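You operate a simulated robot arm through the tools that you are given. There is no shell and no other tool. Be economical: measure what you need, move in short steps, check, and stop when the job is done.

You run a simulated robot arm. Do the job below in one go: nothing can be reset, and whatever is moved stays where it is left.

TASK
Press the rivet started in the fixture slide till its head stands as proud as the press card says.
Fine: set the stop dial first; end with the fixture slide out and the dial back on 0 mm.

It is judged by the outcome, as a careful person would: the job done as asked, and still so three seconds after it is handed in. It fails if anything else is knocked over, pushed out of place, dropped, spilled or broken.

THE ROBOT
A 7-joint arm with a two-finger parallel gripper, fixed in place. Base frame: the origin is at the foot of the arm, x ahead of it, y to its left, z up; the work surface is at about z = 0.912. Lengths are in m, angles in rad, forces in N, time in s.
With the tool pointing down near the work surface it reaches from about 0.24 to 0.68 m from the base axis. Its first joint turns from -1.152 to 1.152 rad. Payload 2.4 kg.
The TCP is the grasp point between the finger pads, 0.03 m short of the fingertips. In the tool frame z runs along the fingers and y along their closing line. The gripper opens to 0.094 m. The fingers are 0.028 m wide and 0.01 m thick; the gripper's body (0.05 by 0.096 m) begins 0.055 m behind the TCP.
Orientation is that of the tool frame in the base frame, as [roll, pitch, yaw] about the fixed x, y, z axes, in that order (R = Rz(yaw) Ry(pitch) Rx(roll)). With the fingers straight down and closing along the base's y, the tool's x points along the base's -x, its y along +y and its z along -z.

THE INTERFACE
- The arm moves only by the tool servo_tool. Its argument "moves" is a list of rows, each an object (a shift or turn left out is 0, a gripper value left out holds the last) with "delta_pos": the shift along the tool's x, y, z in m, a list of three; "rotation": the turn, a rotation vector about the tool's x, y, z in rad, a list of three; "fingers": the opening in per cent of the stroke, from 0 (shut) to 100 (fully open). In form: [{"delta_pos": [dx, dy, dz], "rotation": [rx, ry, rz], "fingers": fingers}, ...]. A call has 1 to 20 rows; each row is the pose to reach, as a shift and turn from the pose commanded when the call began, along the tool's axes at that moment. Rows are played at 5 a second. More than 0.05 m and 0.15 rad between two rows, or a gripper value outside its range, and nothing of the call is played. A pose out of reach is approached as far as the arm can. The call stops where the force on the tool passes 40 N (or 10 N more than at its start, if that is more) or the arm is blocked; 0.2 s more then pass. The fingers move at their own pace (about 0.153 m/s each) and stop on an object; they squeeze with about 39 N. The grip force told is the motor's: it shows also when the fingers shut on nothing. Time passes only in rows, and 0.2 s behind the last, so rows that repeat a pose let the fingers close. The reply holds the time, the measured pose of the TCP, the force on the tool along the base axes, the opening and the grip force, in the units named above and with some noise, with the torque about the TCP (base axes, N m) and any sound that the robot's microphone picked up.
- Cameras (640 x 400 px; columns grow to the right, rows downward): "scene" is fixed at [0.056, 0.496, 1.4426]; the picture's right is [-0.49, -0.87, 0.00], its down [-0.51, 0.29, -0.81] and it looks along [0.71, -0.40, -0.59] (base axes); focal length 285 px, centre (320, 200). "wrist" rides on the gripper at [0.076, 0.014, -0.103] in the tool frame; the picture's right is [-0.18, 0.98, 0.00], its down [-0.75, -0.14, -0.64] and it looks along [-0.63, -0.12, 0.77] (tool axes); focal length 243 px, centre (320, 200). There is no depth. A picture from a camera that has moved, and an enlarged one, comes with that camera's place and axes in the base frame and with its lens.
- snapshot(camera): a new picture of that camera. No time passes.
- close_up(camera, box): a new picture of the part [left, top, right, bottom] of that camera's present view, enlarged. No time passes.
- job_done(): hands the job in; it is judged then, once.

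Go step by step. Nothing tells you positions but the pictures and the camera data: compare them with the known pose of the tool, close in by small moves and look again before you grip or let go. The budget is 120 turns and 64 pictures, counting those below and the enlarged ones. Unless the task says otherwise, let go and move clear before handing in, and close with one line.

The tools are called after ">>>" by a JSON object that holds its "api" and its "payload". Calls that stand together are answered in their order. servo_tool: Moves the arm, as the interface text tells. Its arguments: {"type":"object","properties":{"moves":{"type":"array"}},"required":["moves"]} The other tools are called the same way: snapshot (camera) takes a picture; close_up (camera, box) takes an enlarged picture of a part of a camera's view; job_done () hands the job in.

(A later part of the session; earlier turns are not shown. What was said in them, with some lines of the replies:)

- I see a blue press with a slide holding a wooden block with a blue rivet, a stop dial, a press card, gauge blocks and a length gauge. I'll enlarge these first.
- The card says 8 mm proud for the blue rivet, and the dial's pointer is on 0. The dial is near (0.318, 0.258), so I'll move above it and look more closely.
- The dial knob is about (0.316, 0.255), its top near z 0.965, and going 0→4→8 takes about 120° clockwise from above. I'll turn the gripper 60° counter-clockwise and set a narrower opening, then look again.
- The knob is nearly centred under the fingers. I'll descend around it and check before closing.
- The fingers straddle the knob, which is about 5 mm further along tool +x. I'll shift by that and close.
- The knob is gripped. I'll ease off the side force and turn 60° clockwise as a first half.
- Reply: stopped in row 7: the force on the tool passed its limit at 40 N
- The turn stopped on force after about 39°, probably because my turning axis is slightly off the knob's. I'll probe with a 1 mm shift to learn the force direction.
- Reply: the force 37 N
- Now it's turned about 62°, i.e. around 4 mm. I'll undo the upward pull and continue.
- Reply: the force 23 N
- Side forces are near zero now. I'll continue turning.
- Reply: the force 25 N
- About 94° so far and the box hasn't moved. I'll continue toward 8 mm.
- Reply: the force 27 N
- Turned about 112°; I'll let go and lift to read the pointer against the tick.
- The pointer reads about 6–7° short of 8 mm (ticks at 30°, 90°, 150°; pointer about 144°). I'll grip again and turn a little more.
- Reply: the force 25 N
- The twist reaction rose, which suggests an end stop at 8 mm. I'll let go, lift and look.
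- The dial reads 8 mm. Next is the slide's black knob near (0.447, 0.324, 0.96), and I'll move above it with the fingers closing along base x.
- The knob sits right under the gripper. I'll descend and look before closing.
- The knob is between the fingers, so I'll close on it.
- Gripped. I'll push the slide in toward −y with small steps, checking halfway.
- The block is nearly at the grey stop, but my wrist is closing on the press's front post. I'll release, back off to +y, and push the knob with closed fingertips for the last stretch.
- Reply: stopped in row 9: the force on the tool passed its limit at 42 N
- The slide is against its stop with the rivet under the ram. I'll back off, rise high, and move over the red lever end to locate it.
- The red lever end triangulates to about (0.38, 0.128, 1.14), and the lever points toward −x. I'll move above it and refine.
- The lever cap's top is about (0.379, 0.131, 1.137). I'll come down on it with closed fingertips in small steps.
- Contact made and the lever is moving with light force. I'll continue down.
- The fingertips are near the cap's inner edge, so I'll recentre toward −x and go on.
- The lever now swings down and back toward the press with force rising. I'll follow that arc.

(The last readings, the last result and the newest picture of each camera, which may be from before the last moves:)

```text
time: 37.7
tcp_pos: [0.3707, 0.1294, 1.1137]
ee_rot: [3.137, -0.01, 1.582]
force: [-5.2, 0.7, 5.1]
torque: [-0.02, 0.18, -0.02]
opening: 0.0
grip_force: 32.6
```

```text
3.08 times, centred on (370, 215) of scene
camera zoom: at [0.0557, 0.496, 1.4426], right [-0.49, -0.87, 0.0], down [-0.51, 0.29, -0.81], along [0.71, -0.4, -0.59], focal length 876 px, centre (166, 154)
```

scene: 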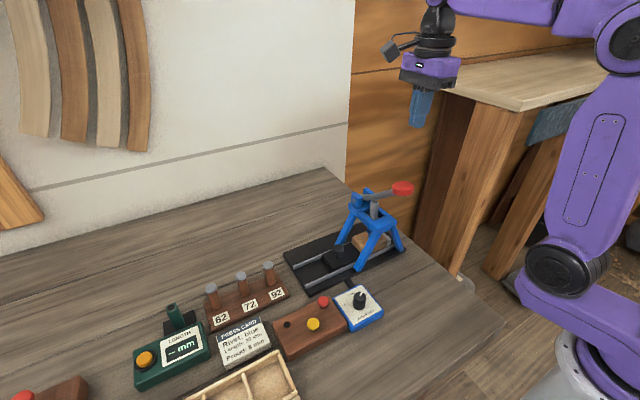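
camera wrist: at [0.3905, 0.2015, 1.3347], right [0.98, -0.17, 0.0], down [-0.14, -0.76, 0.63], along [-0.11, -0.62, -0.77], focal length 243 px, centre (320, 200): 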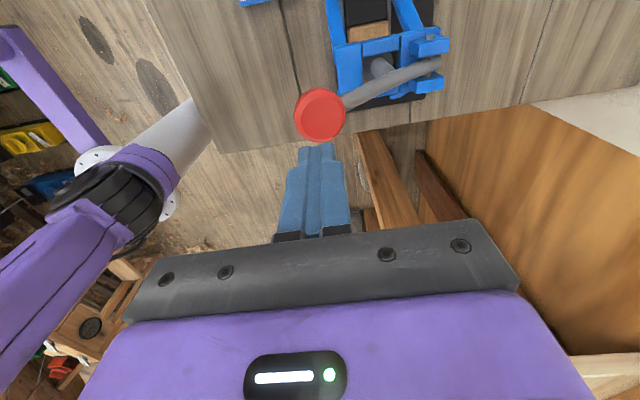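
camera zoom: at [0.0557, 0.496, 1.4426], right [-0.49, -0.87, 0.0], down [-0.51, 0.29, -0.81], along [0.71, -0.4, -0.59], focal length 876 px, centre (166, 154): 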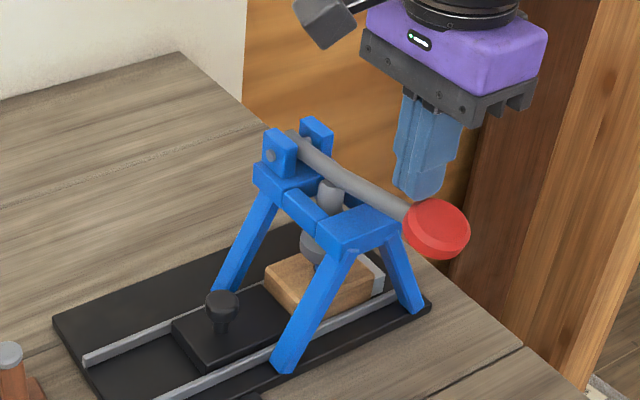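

>>> {"api": "servo_tool", "payload": {"moves": [{"delta_pos": [0, -0.004, -0.001]}, {"delta_pos": [-0.001, -0.009, 0]}, {"delta_pos": [-0.001, -0.009, 0.004]}, {"delta_pos": [-0.001, -0.009, 0.008]}, {"delta_pos": [-0.001, -0.009, 0.012]}]}}

>>> {"api": "close_up", "payload": {"camera": "scene", "box": [320, 150, 420, 280]}}

```text
time: 38.9
tcp_pos: [0.3618, 0.1294, 1.1013]
ee_rot: [3.137, -0.013, 1.582]
force: [-1.1, 0.0, 0.0]
torque: [0.03, -0.08, -0.03]
opening: 0.0001
grip_force: 33.2
```

```text
3.08 times, centred on (370, 215) of scene
camera zoom: at [0.0558, 0.496, 1.4426], right [-0.49, -0.87, 0.0], down [-0.51, 0.29, -0.81], along [0.71, -0.4, -0.59], focal length 876 px, centre (166, 154)
```

zoom: 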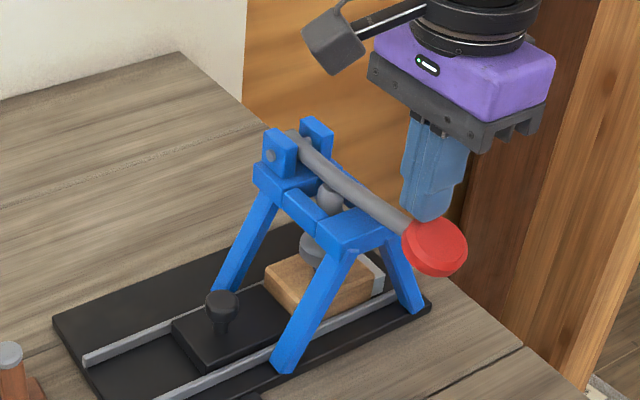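

Lever stays low without springing back. I'll keep pressing, watching the force.

>>> {"api": "servo_tool", "payload": {"moves": [{"delta_pos": [0, 0, 0.004]}, {"delta_pos": [0, 0, 0.008]}, {"delta_pos": [0, 0.001, 0.012]}, {"delta_pos": [0, 0.002, 0.016]}]}}

>>> {"api": "close_up", "payload": {"camera": "scene", "box": [320, 150, 420, 280]}}

```text
time: 39.4
tcp_pos: [0.3621, 0.1291, 1.1012]
ee_rot: [3.131, -0.014, 1.58]
force: [-8.9, -2.6, 18.6]
torque: [-0.13, 0.26, -0.03]
opening: 0.0001
grip_force: 32.8
stopped in row 2: the force on the tool passed its limit at 50 N (the readings are from after the stop); the commanded pose is now the measured one
```

```text
3.08 times, centred on (370, 215) of scene
camera zoom: at [0.0555, 0.4958, 1.4427], right [-0.49, -0.87, 0.0], down [-0.51, 0.29, -0.81], along [0.71, -0.4, -0.59], focal length 876 px, centre (166, 154)
```

zoom: 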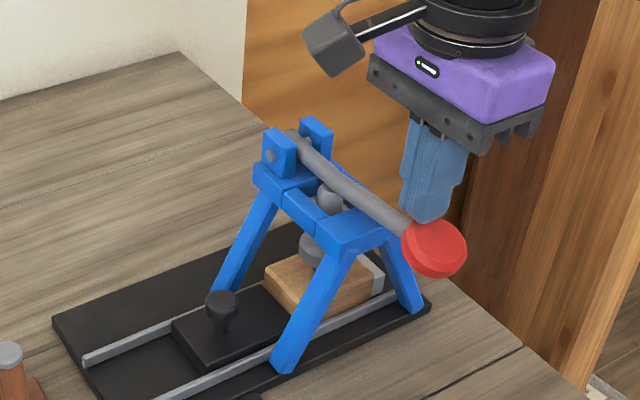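

Something stiff was met at 50 N; it may be the stop or just rivet resistance. I'll look closely at the rivet under the ram.

>>> {"api": "close_up", "payload": {"camera": "scene", "box": [350, 205, 400, 260]}}

```text
7.27 times, centred on (375, 232) of scene
camera zoom: at [0.0555, 0.4958, 1.4427], right [-0.49, -0.87, 0.0], down [-0.51, 0.29, -0.81], along [0.71, -0.4, -0.59], focal length 2071 px, centre (-80, -36)
```

zoom: 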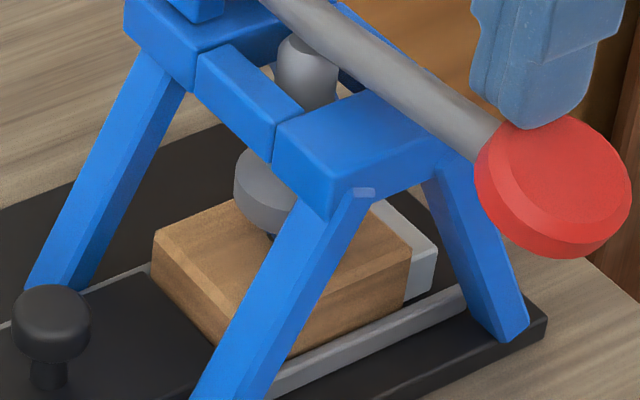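

>>> {"api": "servo_tool", "payload": {"moves": [{"delta_pos": [0, 0, 0.001]}, {"delta_pos": [0, 0, 0.002]}, {"delta_pos": [0, 0.0005, 0.003]}, {"delta_pos": [0, 0.0005, 0.004]}, {"delta_pos": [0, 0.001, 0.005]}]}}

>>> {"api": "close_up", "payload": {"camera": "scene", "box": [350, 205, 400, 260]}}

```text
time: 39.9
tcp_pos: [0.3621, 0.1296, 1.101]
ee_rot: [3.13, -0.01, 1.581]
force: [-8.7, -2.4, 16.6]
torque: [-0.13, 0.26, 0.02]
opening: 0.0
grip_force: 33.3
stopped in row 2: the force on the tool passed its limit at 43 N (the readings are from after the stop); the commanded pose is now the measured one
```

```text
7.27 times, centred on (375, 232) of scene
camera zoom: at [0.0555, 0.4958, 1.4427], right [-0.49, -0.87, 0.0], down [-0.51, 0.29, -0.81], along [0.71, -0.4, -0.59], focal length 2071 px, centre (-80, -36)
```

zoom: 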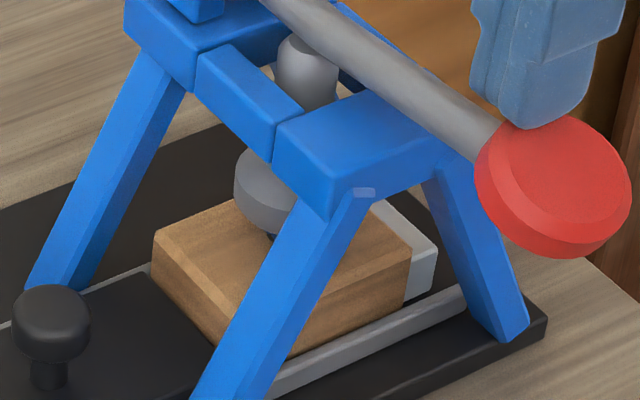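

It's rigid now with no further travel, which suggests the stop. I'll rise and see whether the lever springs back.

>>> {"api": "servo_tool", "payload": {"moves": [{"delta_pos": [0, 0, -0.01]}, {"delta_pos": [0, 0, -0.03]}, {"delta_pos": [0, 0, -0.06]}, {"delta_pos": [0, 0, -0.1]}, {"delta_pos": [0, 0, -0.14]}, {"delta_pos": [0, 0, -0.14]}]}}

>>> {"api": "close_up", "payload": {"camera": "scene", "box": [320, 150, 420, 280]}}

```text
time: 41.3
tcp_pos: [0.362, 0.1277, 1.2403]
ee_rot: [3.131, -0.011, 1.581]
force: [-0.6, -0.4, -0.2]
torque: [0.02, -0.01, 0.01]
opening: 0.0
grip_force: 33.4
```

```text
3.08 times, centred on (370, 215) of scene
camera zoom: at [0.056, 0.496, 1.4426], right [-0.49, -0.87, 0.0], down [-0.51, 0.29, -0.81], along [0.71, -0.4, -0.59], focal length 876 px, centre (166, 154)
```

zoom: 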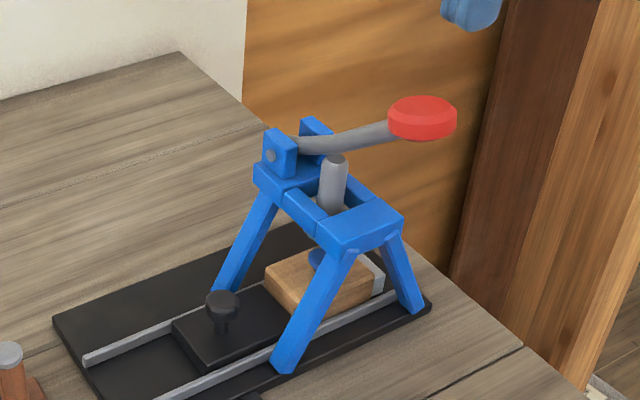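

The lever sprang back up and the rivet went in. Now I'll go over the slide knob (0.450, ~0.226), offset slightly to +y, to pull the slide out.

>>> {"api": "servo_tool", "payload": {"moves": [{"delta_pos": [0.03, 0.025, 0], "fingers": 50}, {"delta_pos": [0.065, 0.05, 0]}, {"delta_pos": [0.095, 0.075, 0]}, {"delta_pos": [0.107, 0.088, 0]}, {"delta_pos": [0.107, 0.088, 0.05]}, {"delta_pos": [0.107, 0.088, 0.1]}, {"delta_pos": [0.107, 0.088, 0.15]}, {"delta_pos": [0.107, 0.088, 0.19]}, {"delta_pos": [0.107, 0.088, 0.19]}]}}

>>> {"api": "snapshot", "payload": {"camera": "wrist"}}

>>> {"api": "close_up", "payload": {"camera": "scene", "box": [290, 140, 420, 290]}}

```text
time: 43.3
tcp_pos: [0.45, 0.2379, 1.0513]
ee_rot: [3.131, -0.012, 1.581]
force: [-0.4, -0.7, 1.2]
torque: [-0.01, 0.01, -0.06]
opening: 0.0469
grip_force: 0.1
```

```text
18 pictures are left
camera wrist: at [0.4629, 0.3129, 1.1545], right [0.98, -0.17, 0.01], down [-0.14, -0.76, 0.63], along [-0.1, -0.62, -0.78], focal length 243 px, centre (320, 200)
```

wrist: 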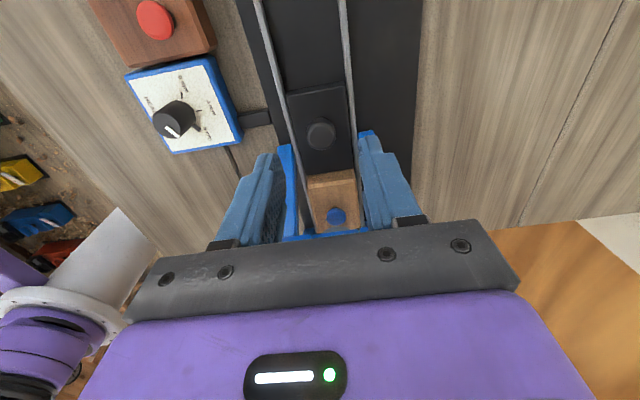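

```text
2.67 times, centred on (355, 215) of scene
camera zoom: at [0.056, 0.496, 1.4426], right [-0.49, -0.87, 0.0], down [-0.51, 0.29, -0.81], along [0.71, -0.4, -0.59], focal length 759 px, centre (227, 160)
```

zoom: 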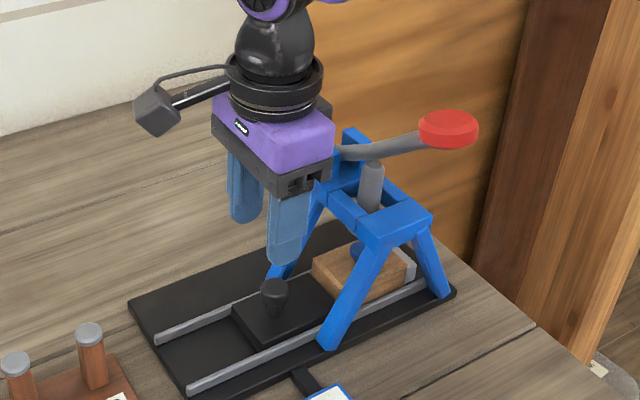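

The knob is at about (0.451, 0.228), within the finger pads' span. I'll descend, grip and pull it out, starting with a short pull.

>>> {"api": "servo_tool", "payload": {"moves": [{"delta_pos": [-0.002, 0.001, 0.04]}, {"delta_pos": [-0.003, 0.001, 0.076]}, {"delta_pos": [-0.003, 0.001, 0.076], "fingers": 15}, {"delta_pos": [-0.003, 0.001, 0.076], "fingers": 5}, {"delta_pos": [-0.003, 0.001, 0.076], "fingers": 5}, {"delta_pos": [0.005, 0.001, 0.0758]}, {"delta_pos": [0.015, 0.001, 0.0758]}, {"delta_pos": [0.025, 0.001, 0.0758]}]}}

```text
time: 45.1
tcp_pos: [0.451, 0.2648, 0.9759]
ee_rot: [3.133, -0.014, 1.583]
force: [-16.6, -1.2, 11.9]
torque: [0.19, 0.42, -0.16]
opening: 0.0251
grip_force: 45.2
```

>>> {"api": "servo_tool", "payload": {"moves": [{"delta_pos": [0.005, -0.0008, -0.0004]}, {"delta_pos": [0.017, -0.0009, -0.0004]}, {"delta_pos": [0.029, -0.001, -0.0004]}, {"delta_pos": [0.041, -0.001, -0.0004]}, {"delta_pos": [0.051, -0.001, -0.0004]}, {"delta_pos": [0.059, -0.001, -0.0004]}]}}

```text
time: 46.5
tcp_pos: [0.4495, 0.3231, 0.9765]
ee_rot: [3.132, -0.011, 1.58]
force: [-2.1, -0.6, -24.2]
torque: [0.42, 0.08, -0.06]
opening: 0.0253
grip_force: 44.9
```

>>> {"api": "servo_tool", "payload": {"moves": [{"delta_pos": [0.004, 0, 0.0006]}, {"delta_pos": [0.008, 0, 0.0006]}, {"delta_pos": [0.011, 0, 0.0006]}, {"delta_pos": [0.014, 0, 0.0006]}, {"delta_pos": [0.016, 0, 0.0006]}]}}

>>> {"api": "close_up", "payload": {"camera": "scene", "box": [270, 170, 420, 300]}}

```text
time: 47.7
tcp_pos: [0.4498, 0.3349, 0.977]
ee_rot: [3.136, -0.008, 1.578]
force: [-2.1, -11.8, -21.8]
torque: [0.68, 0.09, -0.06]
opening: 0.0251
grip_force: 45.2
```

```text
3.08 times, centred on (345, 235) of scene
camera zoom: at [0.0563, 0.4958, 1.4426], right [-0.49, -0.87, 0.0], down [-0.51, 0.29, -0.81], along [0.71, -0.4, -0.59], focal length 876 px, centre (243, 92)
```

zoom: 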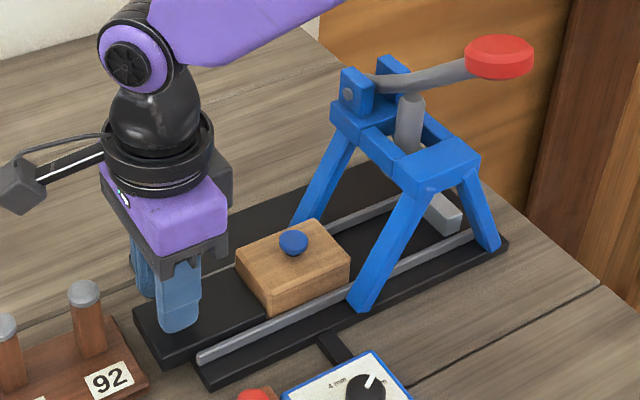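

The slide is back at its out stop. I'll release, lift clear, and measure how proud the head is.

>>> {"api": "servo_tool", "payload": {"moves": [{"delta_pos": [-0.001, 0, 0.0006]}, {"delta_pos": [-0.001, 0, 0.0006], "fingers": 50}, {"delta_pos": [-0.001, 0, 0], "fingers": 50}, {"delta_pos": [0, 0, -0.03]}, {"delta_pos": [0, 0, -0.07]}, {"delta_pos": [0, 0, -0.11]}, {"delta_pos": [0, 0, -0.11]}]}}

>>> {"api": "close_up", "payload": {"camera": "scene", "box": [310, 220, 370, 270]}}

```text
time: 49.3
tcp_pos: [0.4487, 0.3375, 1.0873]
ee_rot: [3.132, -0.011, 1.582]
force: [0.3, 0.0, -0.8]
torque: [-0.03, 0.02, -0.01]
opening: 0.0469
grip_force: 0.0
```

```text
8.00 times, centred on (340, 245) of scene
camera zoom: at [0.056, 0.496, 1.4426], right [-0.49, -0.87, 0.0], down [-0.51, 0.29, -0.81], along [0.71, -0.4, -0.59], focal length 2278 px, centre (160, -160)
```

zoom: 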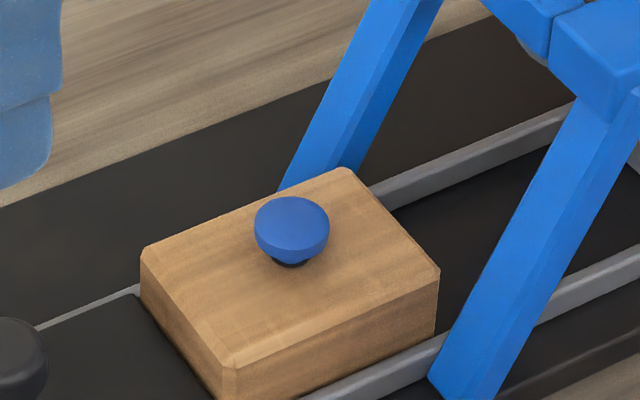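

The rivet went down about 16 mm. I'll check its final proudness from the wrist camera's angle too.

>>> {"api": "close_up", "payload": {"camera": "wrist", "box": [280, 150, 360, 230]}}

```text
5.00 times, centred on (320, 190) of wrist
camera zoom: at [0.4606, 0.4119, 1.1906], right [0.98, -0.17, 0.01], down [-0.14, -0.76, 0.63], along [-0.1, -0.62, -0.78], focal length 1213 px, centre (320, 250)
```

zoom: 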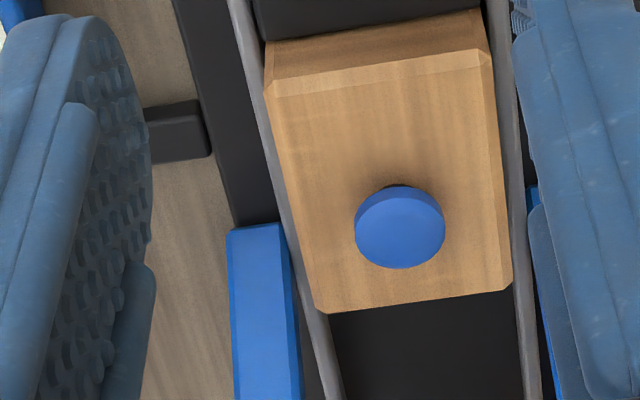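

The head's top stands roughly 15 mm and its underside about 8 mm above the block, which fits the hard stop at the 8 mm setting. The slide is out, so I'll return to the dial, this time centred on its true axis (0.317, 0.2548).

>>> {"api": "servo_tool", "payload": {"moves": [{"delta_pos": [0, -0.03, 0], "rotation": [0.0106, -0.011, 0]}, {"delta_pos": [-0.02, -0.07, 0], "rotation": [0.0106, -0.011, -0.13]}, {"delta_pos": [-0.045, -0.1, 0], "rotation": [0.0106, -0.011, -0.26]}, {"delta_pos": [-0.07, -0.1326, 0], "rotation": [0.009, -0.012, -0.4]}, {"delta_pos": [-0.0813, -0.1326, 0], "rotation": [0.0075, -0.013, -0.523]}, {"delta_pos": [-0.0813, -0.1326, 0], "rotation": [0.0075, -0.013, -0.523]}]}}

>>> {"api": "close_up", "payload": {"camera": "wrist", "box": [250, 60, 380, 180]}}

```text
time: 50.7
tcp_pos: [0.3152, 0.2544, 1.0861]
ee_rot: [3.137, 0.005, 2.106]
force: [0.0, 0.1, -0.1]
torque: [0.0, 0.02, 0.02]
opening: 0.047
grip_force: 0.1
```

```text
3.33 times, centred on (315, 120) of wrist
camera zoom: at [0.2888, 0.3266, 1.1871], right [0.94, 0.34, 0.01], down [0.26, -0.72, 0.64], along [0.23, -0.6, -0.76], focal length 809 px, centre (337, 467)
```

zoom: 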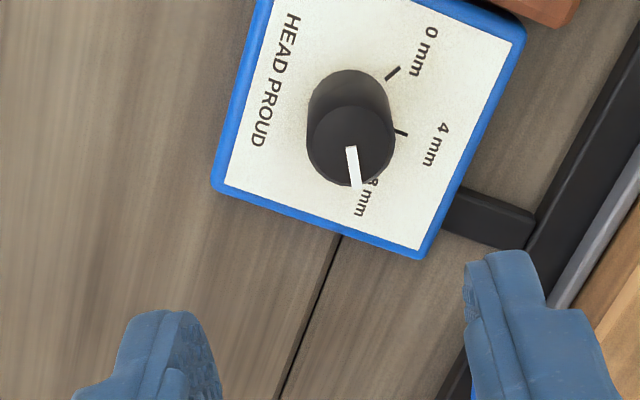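

>>> {"api": "servo_tool", "payload": {"moves": [{"delta_pos": [-0.001, 0.0015, 0.04]}, {"delta_pos": [-0.001, 0.0015, 0.08]}, {"delta_pos": [-0.001, 0.0015, 0.113]}, {"delta_pos": [-0.001, 0.0015, 0.113], "fingers": 20}, {"delta_pos": [-0.001, 0.0015, 0.113], "fingers": 10}, {"delta_pos": [-0.001, 0.0015, 0.113], "fingers": 10}]}}

```text
time: 52.1
tcp_pos: [0.3212, 0.2548, 0.9729]
ee_rot: [3.131, 0.004, 2.104]
force: [11.7, 5.6, 4.3]
torque: [0.28, -0.46, 0.08]
opening: 0.0254
grip_force: 45.0
```

The grip told me the true axis: about (0.3208, 0.2553). I'll shift onto it and start turning counter-clockwise.

>>> {"api": "servo_tool", "payload": {"moves": [{"delta_pos": [0.0005, 0.0015, 0]}, {"delta_pos": [0.0005, 0.0033, 0]}, {"delta_pos": [0.0005, 0.0033, 0], "rotation": [0, 0, -0.1]}, {"delta_pos": [0.0005, 0.0033, 0], "rotation": [0, 0, -0.2]}, {"delta_pos": [0.0005, 0.0033, 0], "rotation": [0, 0, -0.3]}]}}

```text
time: 53.3
tcp_pos: [0.3206, 0.2549, 0.9718]
ee_rot: [3.141, 0.005, 2.405]
force: [-3.2, -14.5, 27.1]
torque: [-0.48, 0.14, 0.0]
opening: 0.0254
grip_force: 44.8
```

>>> {"api": "servo_tool", "payload": {"moves": [{"delta_pos": [0, -0.002, -0.0007]}, {"delta_pos": [0, -0.002, -0.0007], "rotation": [0, 0, -0.1]}, {"delta_pos": [0, -0.002, -0.0007], "rotation": [0, 0, -0.2]}, {"delta_pos": [0, -0.002, -0.0007], "rotation": [0, 0, -0.3]}, {"delta_pos": [0, -0.002, -0.0007], "rotation": [0, 0, -0.4]}]}}

```text
time: 54.5
tcp_pos: [0.3213, 0.2542, 0.972]
ee_rot: [-3.141, 0.005, 2.807]
force: [8.3, -7.2, -22.3]
torque: [-0.21, -0.77, -0.02]
opening: 0.0253
grip_force: 45.1
```

>>> {"api": "servo_tool", "payload": {"moves": [{"delta_pos": [-0.001, -0.0005, 0.0006]}, {"delta_pos": [-0.001, -0.0005, 0.0006], "rotation": [0, 0, -0.1]}, {"delta_pos": [-0.001, -0.0005, 0.0006], "rotation": [0, 0, -0.2]}, {"delta_pos": [-0.001, -0.0005, 0.0006], "rotation": [0, 0, -0.3]}, {"delta_pos": [-0.001, -0.0005, 0.0006], "rotation": [0, 0, -0.4]}]}}

```text
time: 55.7
tcp_pos: [0.3197, 0.256, 0.9717]
ee_rot: [-3.139, 0.006, -3.077]
force: [-6.6, 1.4, -5.2]
torque: [0.25, 0.37, -0.01]
opening: 0.0254
grip_force: 45.7
```

Forces are small and it's about 63° back. Continuing.

>>> {"api": "servo_tool", "payload": {"moves": [{"rotation": [0, 0, -0.1]}, {"rotation": [0, 0, -0.2]}, {"rotation": [0, 0, -0.3]}, {"rotation": [0, 0, -0.4]}, {"rotation": [0, 0, -0.5]}]}}

```text
time: 56.9
tcp_pos: [0.3215, 0.2562, 0.9721]
ee_rot: [-3.136, 0.005, -2.576]
force: [-14.3, 3.8, 3.8]
torque: [0.85, -0.5, 0.02]
opening: 0.0256
grip_force: 44.6
```

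>>> {"api": "servo_tool", "payload": {"moves": [{"delta_pos": [0.001, 0.001, 0]}, {"delta_pos": [0.001, 0.002, 0], "rotation": [0, 0, -0.1]}, {"delta_pos": [0.001, 0.002, 0], "rotation": [0, 0, -0.2]}, {"delta_pos": [0.001, 0.002, 0], "rotation": [0, 0, -0.3]}, {"delta_pos": [0.001, 0.002, 0], "rotation": [0, 0, -0.4]}, {"delta_pos": [0.001, 0.002, 0], "rotation": [0, 0, -0.47]}]}}

```text
time: 58.3
tcp_pos: [0.321, 0.2551, 0.9724]
ee_rot: [-3.135, 0.002, -2.111]
force: [14.0, -13.3, -8.7]
torque: [0.8, -0.86, -0.01]
opening: 0.0258
grip_force: 45.0
```

>>> {"api": "servo_tool", "payload": {"moves": [{"delta_pos": [0, -0.0015, 0]}, {"delta_pos": [0, -0.0025, 0], "rotation": [0, 0, -0.03]}, {"delta_pos": [0, -0.0025, 0], "rotation": [0, 0, -0.03]}, {"delta_pos": [0, -0.0025, 0], "rotation": [0, 0, -0.03], "fingers": 50}, {"delta_pos": [0, -0.0025, 0], "rotation": [0, 0, -0.03], "fingers": 50}, {"delta_pos": [0, -0.0025, -0.04], "rotation": [0, 0, -0.03]}, {"delta_pos": [0, -0.0025, -0.08], "rotation": [0, 0, -0.03]}, {"delta_pos": [0, -0.0025, -0.11], "rotation": [0, 0, -0.03]}, {"delta_pos": [0, -0.0025, -0.11], "rotation": [0, 0, -0.03]}]}}

>>> {"api": "close_up", "payload": {"camera": "wrist", "box": [250, 60, 380, 180]}}

>>> {"api": "close_up", "payload": {"camera": "scene", "box": [330, 275, 390, 335]}}

```text
time: 60.3
tcp_pos: [0.3203, 0.2547, 1.0826]
ee_rot: [-3.136, 0.002, -2.078]
force: [0.1, -0.7, 0.2]
torque: [-0.01, 0.02, 0.02]
opening: 0.0471
grip_force: 0.0
```

```text
3.33 times, centred on (315, 120) of wrist
camera zoom: at [0.2702, 0.1949, 1.1839], right [-0.77, 0.64, -0.01], down [0.49, 0.59, 0.64], along [0.42, 0.49, -0.76], focal length 809 px, centre (337, 467)
```

zoom: 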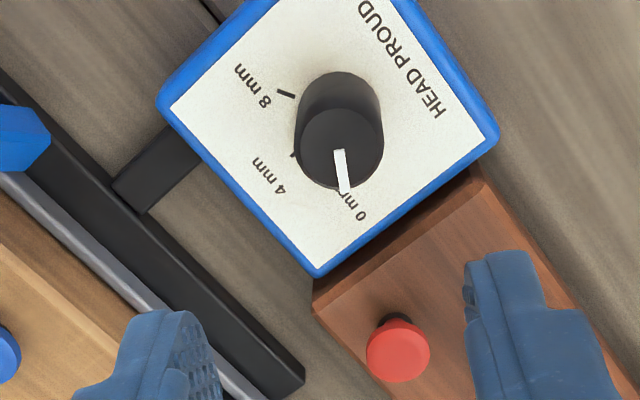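

```text
6.67 times, centred on (360, 305) of scene
camera zoom: at [0.056, 0.496, 1.4426], right [-0.49, -0.87, 0.0], down [-0.51, 0.29, -0.81], along [0.71, -0.4, -0.59], focal length 1898 px, centre (53, -500)
```

zoom: 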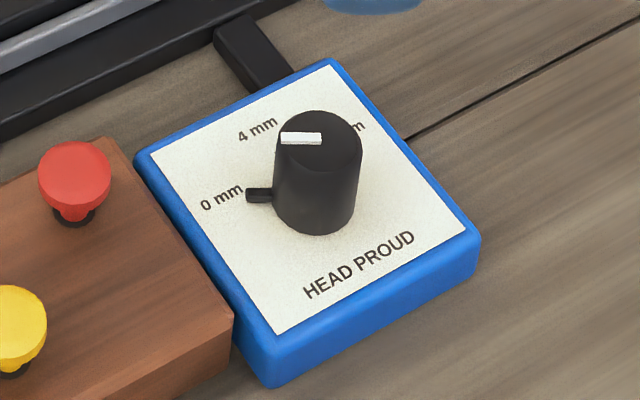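

The dial is back on 0, identical to its starting picture. I'll rise clear and take one last look.

>>> {"api": "servo_tool", "payload": {"moves": [{"delta_pos": [0, 0, -0.05]}, {"delta_pos": [0, 0, -0.1]}, {"delta_pos": [0, 0, -0.15]}, {"delta_pos": [0, 0, -0.15]}]}}

>>> {"api": "snapshot", "payload": {"camera": "scene"}}

>>> {"api": "close_up", "payload": {"camera": "scene", "box": [310, 220, 370, 270]}}

```text
time: 61.3
tcp_pos: [0.3175, 0.2542, 1.2327]
ee_rot: [-3.135, 0.002, -2.079]
force: [-0.3, 0.1, 0.3]
torque: [0.05, 0.0, -0.01]
opening: 0.047
grip_force: 0.0
```

```text
10 pictures are left
```

scene: 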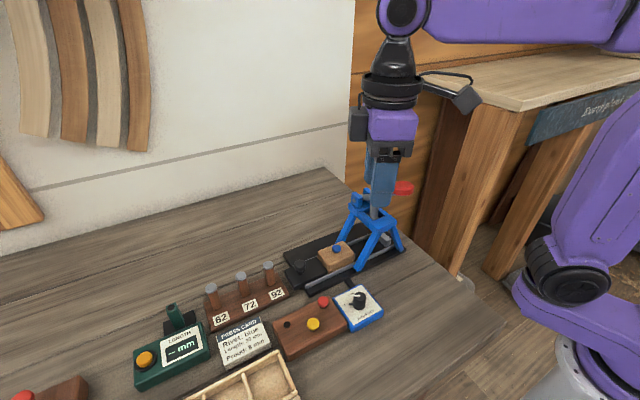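

```text
8.00 times, centred on (340, 245) of scene
camera zoom: at [0.056, 0.496, 1.4426], right [-0.49, -0.87, 0.0], down [-0.51, 0.29, -0.81], along [0.71, -0.4, -0.59], focal length 2278 px, centre (160, -160)
```

zoom: 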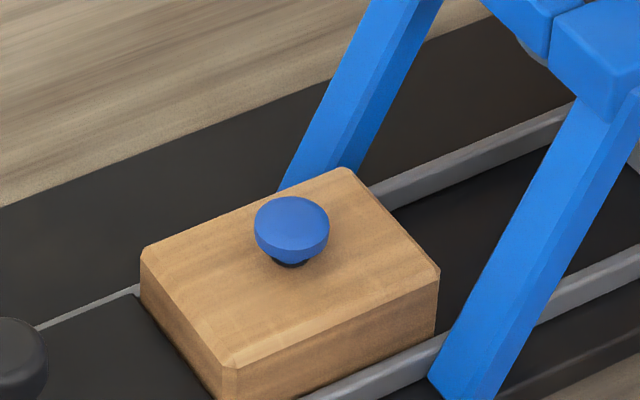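

The rivet is pressed, the slide is out, the lever is up, the dial is on 0 and nothing else has moved, so I'm handing in.

>>> {"api": "job_done", "payload": {}}

```text
The job is handed in.
```

The blue rivet was pressed until the press hit a hard stop with the dial set to 8 mm. The cameras show the underside of the head about 8 mm above the block, but that is an estimate to within a few millimetres. The fixture slide is out, the dial is back on 0 mm, and nothing else looks moved.
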